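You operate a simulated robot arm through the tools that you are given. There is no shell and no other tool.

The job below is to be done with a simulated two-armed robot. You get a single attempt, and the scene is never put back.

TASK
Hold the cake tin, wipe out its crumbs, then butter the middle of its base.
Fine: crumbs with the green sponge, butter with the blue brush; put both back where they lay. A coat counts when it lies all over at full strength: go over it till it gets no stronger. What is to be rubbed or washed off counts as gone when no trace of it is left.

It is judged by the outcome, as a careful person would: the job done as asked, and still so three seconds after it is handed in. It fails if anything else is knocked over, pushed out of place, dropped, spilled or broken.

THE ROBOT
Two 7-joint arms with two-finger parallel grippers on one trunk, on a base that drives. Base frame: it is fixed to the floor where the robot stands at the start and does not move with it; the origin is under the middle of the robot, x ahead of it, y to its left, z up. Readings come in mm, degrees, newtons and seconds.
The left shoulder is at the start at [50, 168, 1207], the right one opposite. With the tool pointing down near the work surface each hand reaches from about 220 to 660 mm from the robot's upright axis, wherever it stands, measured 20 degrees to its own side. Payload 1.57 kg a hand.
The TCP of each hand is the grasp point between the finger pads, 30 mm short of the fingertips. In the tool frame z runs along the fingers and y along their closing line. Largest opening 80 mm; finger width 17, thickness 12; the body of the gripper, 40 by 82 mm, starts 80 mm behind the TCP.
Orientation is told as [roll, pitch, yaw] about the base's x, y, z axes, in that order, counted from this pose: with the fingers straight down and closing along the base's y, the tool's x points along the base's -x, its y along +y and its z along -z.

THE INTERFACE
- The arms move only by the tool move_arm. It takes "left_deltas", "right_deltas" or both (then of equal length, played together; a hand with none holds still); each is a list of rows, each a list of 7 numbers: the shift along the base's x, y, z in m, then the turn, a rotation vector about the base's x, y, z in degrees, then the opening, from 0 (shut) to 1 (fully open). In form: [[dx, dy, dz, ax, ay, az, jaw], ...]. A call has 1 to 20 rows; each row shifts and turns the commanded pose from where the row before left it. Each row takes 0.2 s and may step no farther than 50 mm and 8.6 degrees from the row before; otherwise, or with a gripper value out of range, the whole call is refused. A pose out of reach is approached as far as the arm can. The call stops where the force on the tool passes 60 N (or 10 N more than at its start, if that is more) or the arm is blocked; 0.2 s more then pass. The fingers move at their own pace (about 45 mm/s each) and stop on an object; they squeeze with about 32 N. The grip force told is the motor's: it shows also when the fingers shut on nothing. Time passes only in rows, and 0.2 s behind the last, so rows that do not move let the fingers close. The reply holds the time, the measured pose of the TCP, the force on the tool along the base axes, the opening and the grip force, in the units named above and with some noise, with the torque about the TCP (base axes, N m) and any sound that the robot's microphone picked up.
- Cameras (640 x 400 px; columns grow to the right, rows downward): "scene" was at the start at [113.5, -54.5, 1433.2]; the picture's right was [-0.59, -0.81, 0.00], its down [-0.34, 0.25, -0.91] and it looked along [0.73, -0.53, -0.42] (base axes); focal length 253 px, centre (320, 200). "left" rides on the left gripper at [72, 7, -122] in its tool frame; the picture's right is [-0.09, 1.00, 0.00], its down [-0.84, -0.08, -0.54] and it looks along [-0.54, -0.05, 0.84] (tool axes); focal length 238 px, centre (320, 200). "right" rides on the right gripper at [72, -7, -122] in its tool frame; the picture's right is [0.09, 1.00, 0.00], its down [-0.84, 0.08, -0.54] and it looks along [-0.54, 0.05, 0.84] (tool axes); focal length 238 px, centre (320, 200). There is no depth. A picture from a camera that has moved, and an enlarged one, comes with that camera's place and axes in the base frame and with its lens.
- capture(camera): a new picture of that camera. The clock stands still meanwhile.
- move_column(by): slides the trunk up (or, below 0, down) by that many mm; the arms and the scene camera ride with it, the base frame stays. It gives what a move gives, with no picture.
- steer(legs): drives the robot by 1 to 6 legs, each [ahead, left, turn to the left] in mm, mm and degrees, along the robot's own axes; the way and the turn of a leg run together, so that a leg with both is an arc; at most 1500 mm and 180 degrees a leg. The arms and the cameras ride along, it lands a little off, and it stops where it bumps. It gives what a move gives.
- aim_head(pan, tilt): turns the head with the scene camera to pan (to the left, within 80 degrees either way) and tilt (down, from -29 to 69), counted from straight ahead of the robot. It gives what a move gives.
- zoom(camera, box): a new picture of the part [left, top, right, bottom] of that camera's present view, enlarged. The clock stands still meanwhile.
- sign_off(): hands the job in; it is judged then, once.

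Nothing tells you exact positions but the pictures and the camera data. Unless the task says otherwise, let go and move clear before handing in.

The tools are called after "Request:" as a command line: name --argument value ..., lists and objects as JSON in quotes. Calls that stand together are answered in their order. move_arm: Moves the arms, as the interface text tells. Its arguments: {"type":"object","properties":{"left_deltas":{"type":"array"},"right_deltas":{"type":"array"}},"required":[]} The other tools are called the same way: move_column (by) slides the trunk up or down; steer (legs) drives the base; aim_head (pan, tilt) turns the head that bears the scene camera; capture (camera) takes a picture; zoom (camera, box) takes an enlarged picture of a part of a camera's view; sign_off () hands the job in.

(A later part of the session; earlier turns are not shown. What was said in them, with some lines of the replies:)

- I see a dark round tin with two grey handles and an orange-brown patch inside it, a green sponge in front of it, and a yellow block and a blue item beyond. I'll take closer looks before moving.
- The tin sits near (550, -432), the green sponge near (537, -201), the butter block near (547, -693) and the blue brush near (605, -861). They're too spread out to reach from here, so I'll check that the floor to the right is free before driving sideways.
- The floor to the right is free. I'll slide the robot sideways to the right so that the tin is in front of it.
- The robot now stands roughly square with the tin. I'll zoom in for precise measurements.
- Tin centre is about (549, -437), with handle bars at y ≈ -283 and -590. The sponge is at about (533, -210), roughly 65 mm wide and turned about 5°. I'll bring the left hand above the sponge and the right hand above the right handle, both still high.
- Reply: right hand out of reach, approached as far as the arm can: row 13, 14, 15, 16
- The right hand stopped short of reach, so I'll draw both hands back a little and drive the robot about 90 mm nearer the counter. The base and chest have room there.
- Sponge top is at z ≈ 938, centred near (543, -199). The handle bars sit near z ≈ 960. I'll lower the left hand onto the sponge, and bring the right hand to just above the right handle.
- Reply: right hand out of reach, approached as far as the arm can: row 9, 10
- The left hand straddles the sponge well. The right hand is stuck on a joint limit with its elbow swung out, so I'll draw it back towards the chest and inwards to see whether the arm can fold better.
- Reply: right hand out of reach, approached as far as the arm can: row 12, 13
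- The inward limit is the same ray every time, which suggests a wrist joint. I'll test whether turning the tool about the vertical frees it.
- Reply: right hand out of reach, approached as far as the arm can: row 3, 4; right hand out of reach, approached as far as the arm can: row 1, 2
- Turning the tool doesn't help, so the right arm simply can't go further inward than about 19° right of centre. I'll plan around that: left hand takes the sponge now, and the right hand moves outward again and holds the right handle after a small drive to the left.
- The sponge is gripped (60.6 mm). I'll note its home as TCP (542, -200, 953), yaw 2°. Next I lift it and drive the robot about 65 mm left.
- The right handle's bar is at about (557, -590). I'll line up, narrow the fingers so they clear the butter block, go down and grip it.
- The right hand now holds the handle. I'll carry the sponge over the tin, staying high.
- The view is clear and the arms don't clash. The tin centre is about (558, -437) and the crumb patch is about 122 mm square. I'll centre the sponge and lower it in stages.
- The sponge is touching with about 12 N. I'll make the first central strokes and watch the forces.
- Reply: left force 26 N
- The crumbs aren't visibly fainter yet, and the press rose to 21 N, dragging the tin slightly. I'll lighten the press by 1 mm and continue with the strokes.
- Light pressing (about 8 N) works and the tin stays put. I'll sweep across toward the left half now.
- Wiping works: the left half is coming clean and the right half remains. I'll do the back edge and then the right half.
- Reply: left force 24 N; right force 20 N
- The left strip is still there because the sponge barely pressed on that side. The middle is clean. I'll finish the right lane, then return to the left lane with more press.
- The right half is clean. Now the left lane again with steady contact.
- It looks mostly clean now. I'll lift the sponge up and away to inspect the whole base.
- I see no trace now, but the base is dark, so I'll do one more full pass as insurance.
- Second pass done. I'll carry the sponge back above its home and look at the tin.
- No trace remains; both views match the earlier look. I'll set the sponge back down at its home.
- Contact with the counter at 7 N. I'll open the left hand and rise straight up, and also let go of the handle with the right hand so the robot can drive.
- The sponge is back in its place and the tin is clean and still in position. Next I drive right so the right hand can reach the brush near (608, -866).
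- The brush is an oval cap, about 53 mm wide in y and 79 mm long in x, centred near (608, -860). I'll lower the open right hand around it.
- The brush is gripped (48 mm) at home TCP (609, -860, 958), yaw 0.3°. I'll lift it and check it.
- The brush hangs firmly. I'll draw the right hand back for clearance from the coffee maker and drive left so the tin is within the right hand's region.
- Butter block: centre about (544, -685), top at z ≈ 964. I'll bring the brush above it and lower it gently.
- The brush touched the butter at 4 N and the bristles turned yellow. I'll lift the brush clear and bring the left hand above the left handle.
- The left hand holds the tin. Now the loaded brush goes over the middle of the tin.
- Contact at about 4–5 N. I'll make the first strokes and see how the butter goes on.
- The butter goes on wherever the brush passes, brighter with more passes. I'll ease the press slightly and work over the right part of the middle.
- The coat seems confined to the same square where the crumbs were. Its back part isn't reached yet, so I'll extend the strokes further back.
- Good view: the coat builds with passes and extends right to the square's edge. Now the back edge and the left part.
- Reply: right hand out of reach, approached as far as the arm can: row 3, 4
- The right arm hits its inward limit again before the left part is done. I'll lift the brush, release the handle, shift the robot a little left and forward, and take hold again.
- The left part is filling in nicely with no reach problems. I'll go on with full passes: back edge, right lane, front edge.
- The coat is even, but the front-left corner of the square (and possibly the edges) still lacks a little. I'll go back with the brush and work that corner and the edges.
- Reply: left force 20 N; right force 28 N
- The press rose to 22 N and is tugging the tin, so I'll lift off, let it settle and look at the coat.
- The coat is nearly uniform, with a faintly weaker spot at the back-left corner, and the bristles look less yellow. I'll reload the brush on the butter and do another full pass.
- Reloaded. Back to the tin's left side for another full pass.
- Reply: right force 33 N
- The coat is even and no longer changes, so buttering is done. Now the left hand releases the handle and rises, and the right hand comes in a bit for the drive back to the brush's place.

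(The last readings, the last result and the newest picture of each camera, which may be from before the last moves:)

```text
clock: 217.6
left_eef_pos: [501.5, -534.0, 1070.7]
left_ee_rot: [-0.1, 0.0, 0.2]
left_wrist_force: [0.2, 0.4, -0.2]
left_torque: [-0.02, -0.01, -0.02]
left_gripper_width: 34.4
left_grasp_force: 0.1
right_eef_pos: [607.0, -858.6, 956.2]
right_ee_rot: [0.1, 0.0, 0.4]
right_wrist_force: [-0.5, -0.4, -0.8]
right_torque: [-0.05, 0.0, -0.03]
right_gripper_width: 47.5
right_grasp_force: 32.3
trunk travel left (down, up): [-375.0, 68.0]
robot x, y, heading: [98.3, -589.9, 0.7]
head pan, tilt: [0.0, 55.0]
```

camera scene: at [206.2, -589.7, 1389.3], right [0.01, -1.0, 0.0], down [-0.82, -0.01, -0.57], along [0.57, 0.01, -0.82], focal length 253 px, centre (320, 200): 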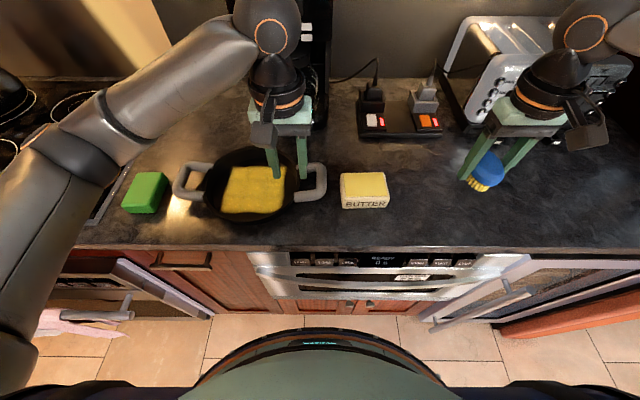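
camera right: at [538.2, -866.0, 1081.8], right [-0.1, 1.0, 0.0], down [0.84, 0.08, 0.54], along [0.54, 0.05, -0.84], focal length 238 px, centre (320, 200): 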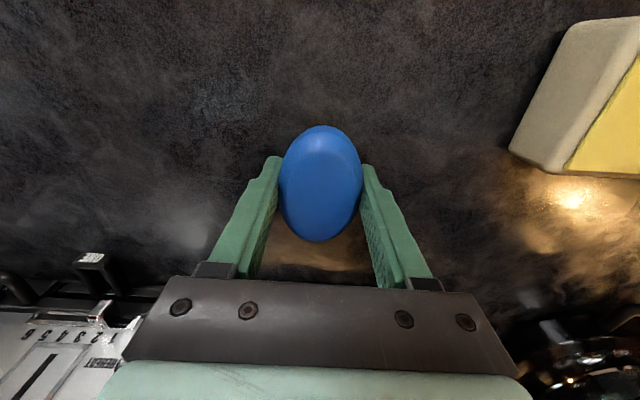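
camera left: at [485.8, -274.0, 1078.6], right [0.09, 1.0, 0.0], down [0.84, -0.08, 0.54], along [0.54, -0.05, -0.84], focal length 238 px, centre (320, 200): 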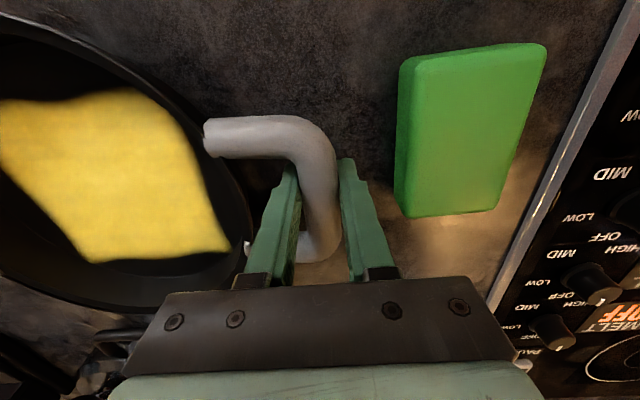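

Request:
move_arm --right_deltas '[[0, 0, -0.001, 0, 0, 0, 0.3], [0, 0, 0, 0, 0, 0, 0.3]]'

Request:
move_arm --right_deltas '[[0, 0, -0.0008, 0, 0, 0, 0.3], [0, 0, 0, 0, 0, 0, 0.3]]'

```text
clock: 218.2
left_eef_pos: [501.1, -533.6, 1070.4]
left_ee_rot: [0.0, 0.0, 0.2]
left_wrist_force: [-0.1, -0.4, -1.2]
left_torque: [0.01, -0.01, -0.02]
left_gripper_width: 34.3
left_grasp_force: 0.0
right_eef_pos: [606.5, -859.8, 954.2]
right_ee_rot: [0.1, 0.0, 0.4]
right_wrist_force: [0.6, -0.1, -0.7]
right_torque: [0.03, -0.01, -0.02]
right_gripper_width: 47.6
right_grasp_force: 32.2
trunk travel left (down, up): [-375.0, 68.0]
robot x, y, heading: [94.7, -592.3, 0.2]
head pan, tilt: [0.0, 55.0]
```

```text
clock: 218.8
left_eef_pos: [501.5, -532.7, 1069.5]
left_ee_rot: [0.0, 0.0, 0.1]
left_wrist_force: [-0.2, 0.2, 0.3]
left_torque: [0.01, 0.0, 0.0]
left_gripper_width: 34.7
left_grasp_force: 0.0
right_eef_pos: [606.6, -860.4, 953.6]
right_ee_rot: [0.2, -0.1, 0.3]
right_wrist_force: [0.5, 1.2, 4.2]
right_torque: [0.0, 0.03, -0.01]
right_gripper_width: 47.6
right_grasp_force: 31.9
trunk travel left (down, up): [-375.0, 68.0]
robot x, y, heading: [97.6, -589.8, 0.8]
head pan, tilt: [0.0, 55.0]
```

The brush stands on the counter (4 N). I'll open slowly and rise straight up.

Request:
move_arm --right_deltas '[[0, 0, 0.0003, 0, 0, 0, 0.65], [0, 0, 0, 0, 0, 0, 0.8], [0, 0, 0, 0, 0, 0, 1], [0, 0, 0, 0, 0, 0, 1], [0, 0, 0, 0, 0, 0, 1], [0, 0, 0.01, 0, 0, 0, 1], [0, 0, 0.015, 0, 0, 0, 1], [0, 0, 0.02, 0, 0, 0, 1], [0, 0, 0.02, 0, 0, 0, 1], [0, 0, 0.02, 0, 0, 0, 1], [0, 0, 0.02, 0, 0, 0, 1], [0, 0, 0.02, 0, 0, 0, 1]]'

Request:
capture --camera "right"

Request:
zoom --camera "scene" --box '[320, 120, 480, 230]'

Request:
capture --camera "scene"

```text
clock: 221.4
left_eef_pos: [501.9, -533.4, 1070.6]
left_ee_rot: [-0.1, -0.1, 0.1]
left_wrist_force: [0.9, 0.1, 0.2]
left_torque: [0.02, 0.0, 0.0]
left_gripper_width: 34.2
left_grasp_force: 0.0
right_eef_pos: [606.6, -858.7, 1080.4]
right_ee_rot: [0.2, 0.0, 0.3]
right_wrist_force: [0.5, -0.2, -0.5]
right_torque: [-0.02, -0.02, 0.04]
right_gripper_width: 80.2
right_grasp_force: 0.1
trunk travel left (down, up): [-375.0, 68.0]
robot x, y, heading: [96.2, -592.3, 0.4]
head pan, tilt: [0.0, 55.0]
```

```text
taken
camera right: at [534.1, -866.3, 1201.3], right [-0.1, 1.0, 0.0], down [0.84, 0.08, 0.54], along [0.54, 0.05, -0.84], focal length 238 px, centre (320, 200)
```

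right: 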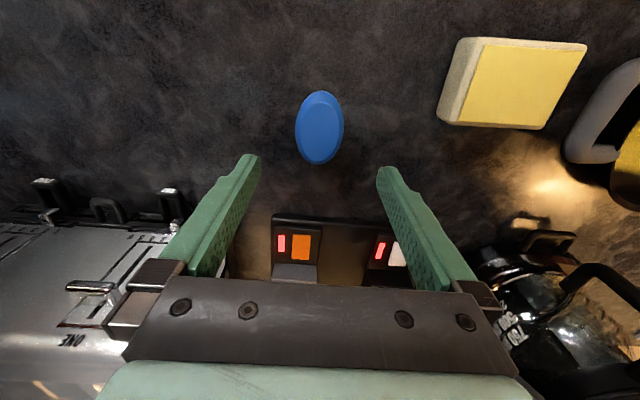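

```text
3.64 times, centred on (400, 175) of scene
camera zoom: at [206.0, -589.4, 1389.3], right [0.01, -1.0, 0.0], down [-0.82, -0.01, -0.57], along [0.57, 0.01, -0.82], focal length 921 px, centre (29, 291)
```

zoom: 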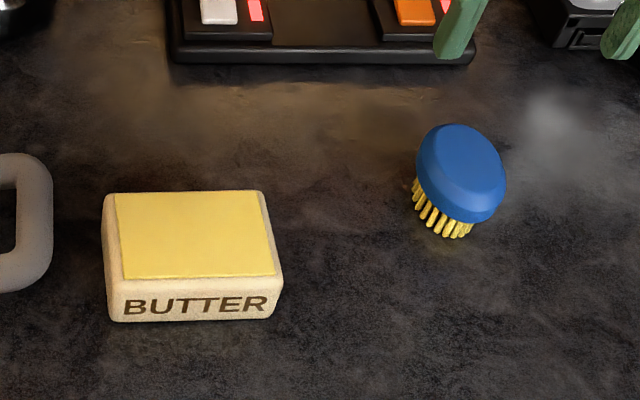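

```text
taken
camera scene: at [206.0, -589.4, 1389.3], right [0.01, -1.0, 0.0], down [-0.82, -0.01, -0.57], along [0.57, 0.01, -0.82], focal length 253 px, centre (320, 200)
```

scene: 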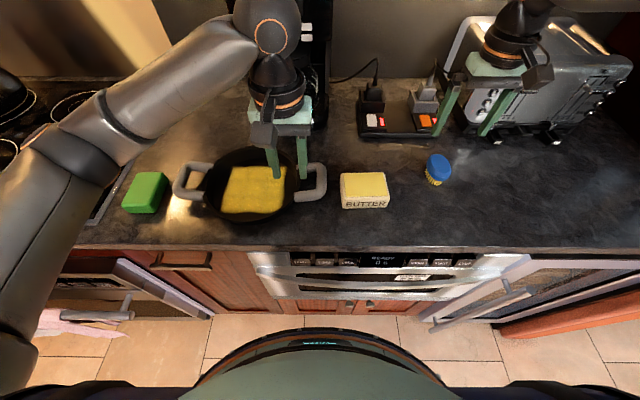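

Brush, butter, sponge and tin are all in their places. I'll draw both hands back and up, clear of everything.

Request:
move_arm --left_deltas '[[-0.01, 0, 0.015, 0, 0, 0, 0.43], [-0.015, 0, 0.015, 0, 0, 0, 0.43], [-0.02, 0, 0.015, 0, 0, 0, 0.43], [-0.02, 0, 0.015, 0, 0, 0, 0.43], [-0.02, 0, 0.015, 0, 0, 0, 0.43], [-0.02, 0, 0.015, 0, 0, 0, 0.43]]' --right_deltas '[[-0.01, 0, 0.015, 0, 0, 0, 1], [-0.02, 0, 0.015, 0, 0, 0, 1], [-0.03, 0, 0.015, 0, 0, 0, 1], [-0.03, 0, 0.015, 0, 0, 0, 1], [-0.03, 0, 0.015, 0, 0, 0, 1], [-0.03, 0, 0.015, 0, 0, 0, 1]]'

Request:
capture --camera "scene"

Request:
zoom --camera "scene" --box '[100, 120, 340, 250]'

Request:
capture --camera "left"

```text
clock: 222.8
left_eef_pos: [396.6, -533.3, 1161.1]
left_ee_rot: [-0.1, 0.0, 0.3]
left_wrist_force: [-0.7, 0.1, 0.4]
left_torque: [-0.02, -0.01, 0.0]
left_gripper_width: 34.3
left_grasp_force: 0.0
right_eef_pos: [456.6, -860.8, 1170.5]
right_ee_rot: [0.1, 0.1, 0.3]
right_wrist_force: [0.4, -0.4, 0.1]
right_torque: [-0.03, 0.02, -0.06]
right_gripper_width: 79.9
right_grasp_force: 0.0
trunk travel left (down, up): [-375.0, 68.0]
robot x, y, heading: [94.8, -587.1, 0.3]
head pan, tilt: [0.0, 55.0]
```

```text
taken
camera scene: at [205.2, -589.7, 1389.4], right [0.01, -1.0, 0.0], down [-0.82, -0.01, -0.57], along [0.57, 0.01, -0.82], focal length 253 px, centre (320, 200)
```

scene: 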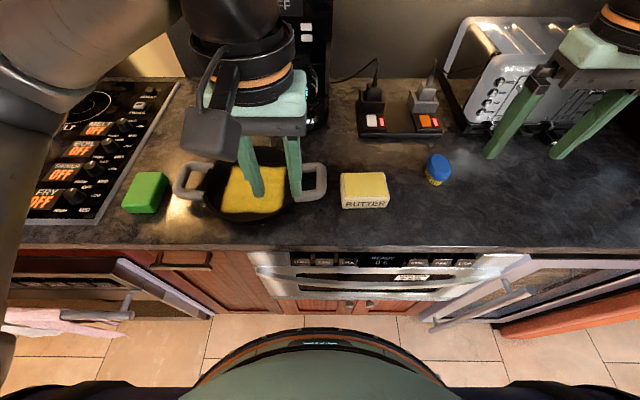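

```text
2.67 times, centred on (220, 185) of scene
camera zoom: at [205.2, -589.7, 1389.4], right [0.01, -1.0, 0.0], down [-0.82, -0.01, -0.57], along [0.57, 0.01, -0.82], focal length 676 px, centre (587, 240)
```

zoom: 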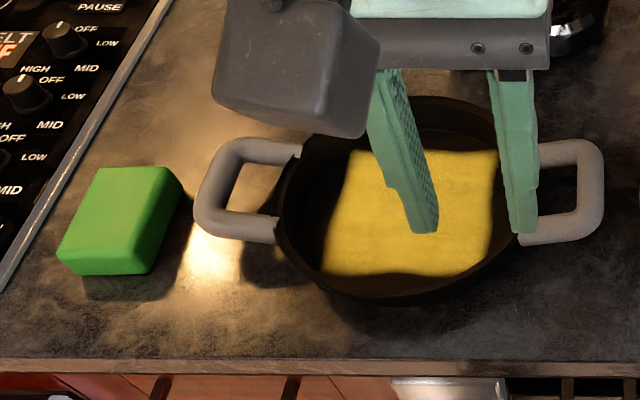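

```text
taken
camera left: at [324.3, -528.0, 1282.4], right [0.09, 1.0, 0.0], down [0.84, -0.07, 0.54], along [0.54, -0.05, -0.84], focal length 238 px, centre (320, 200)
```

left: 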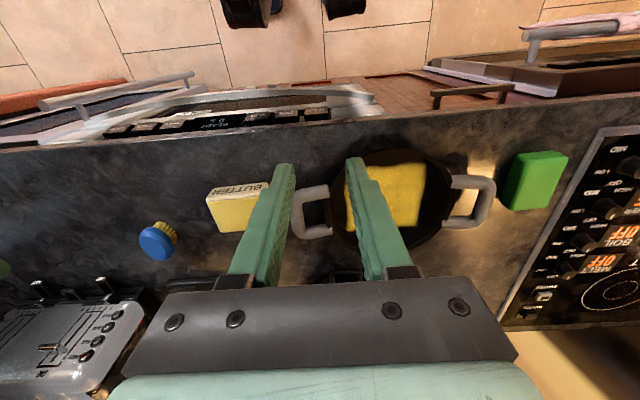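

The tin is clean and buttered evenly across the middle. The sponge and brush are back where they lay, nothing else has moved, and both hands are clear, so I'm handing the job in.

Request:
sign_off

```text
The job is handed in.
```

I wiped the crumbs out of the cake tin, buttered the middle of its base, and handed the job in. No result has come back yet.

- **Crumbs:** I wiped the base twice with the green sponge while the right hand held the tin. No trace showed in the close-up pictures afterwards.
- **Butter:** I loaded the blue brush twice and brushed the square where the crumbs had been while the left hand held the tin. After the last pass the coat looked even and no stronger than before. I let go once partway to move the robot, then took hold again.
- **Put back:** The sponge and brush are back within a few millimetres of where they lay. The brush bristles still have butter on them.
- **Everything else:** The tin was nudged a few millimetres while I worked and settled back. The butter block didn't visibly move, and nothing was knocked over or dropped. Both hands were empty and clear when I handed in.
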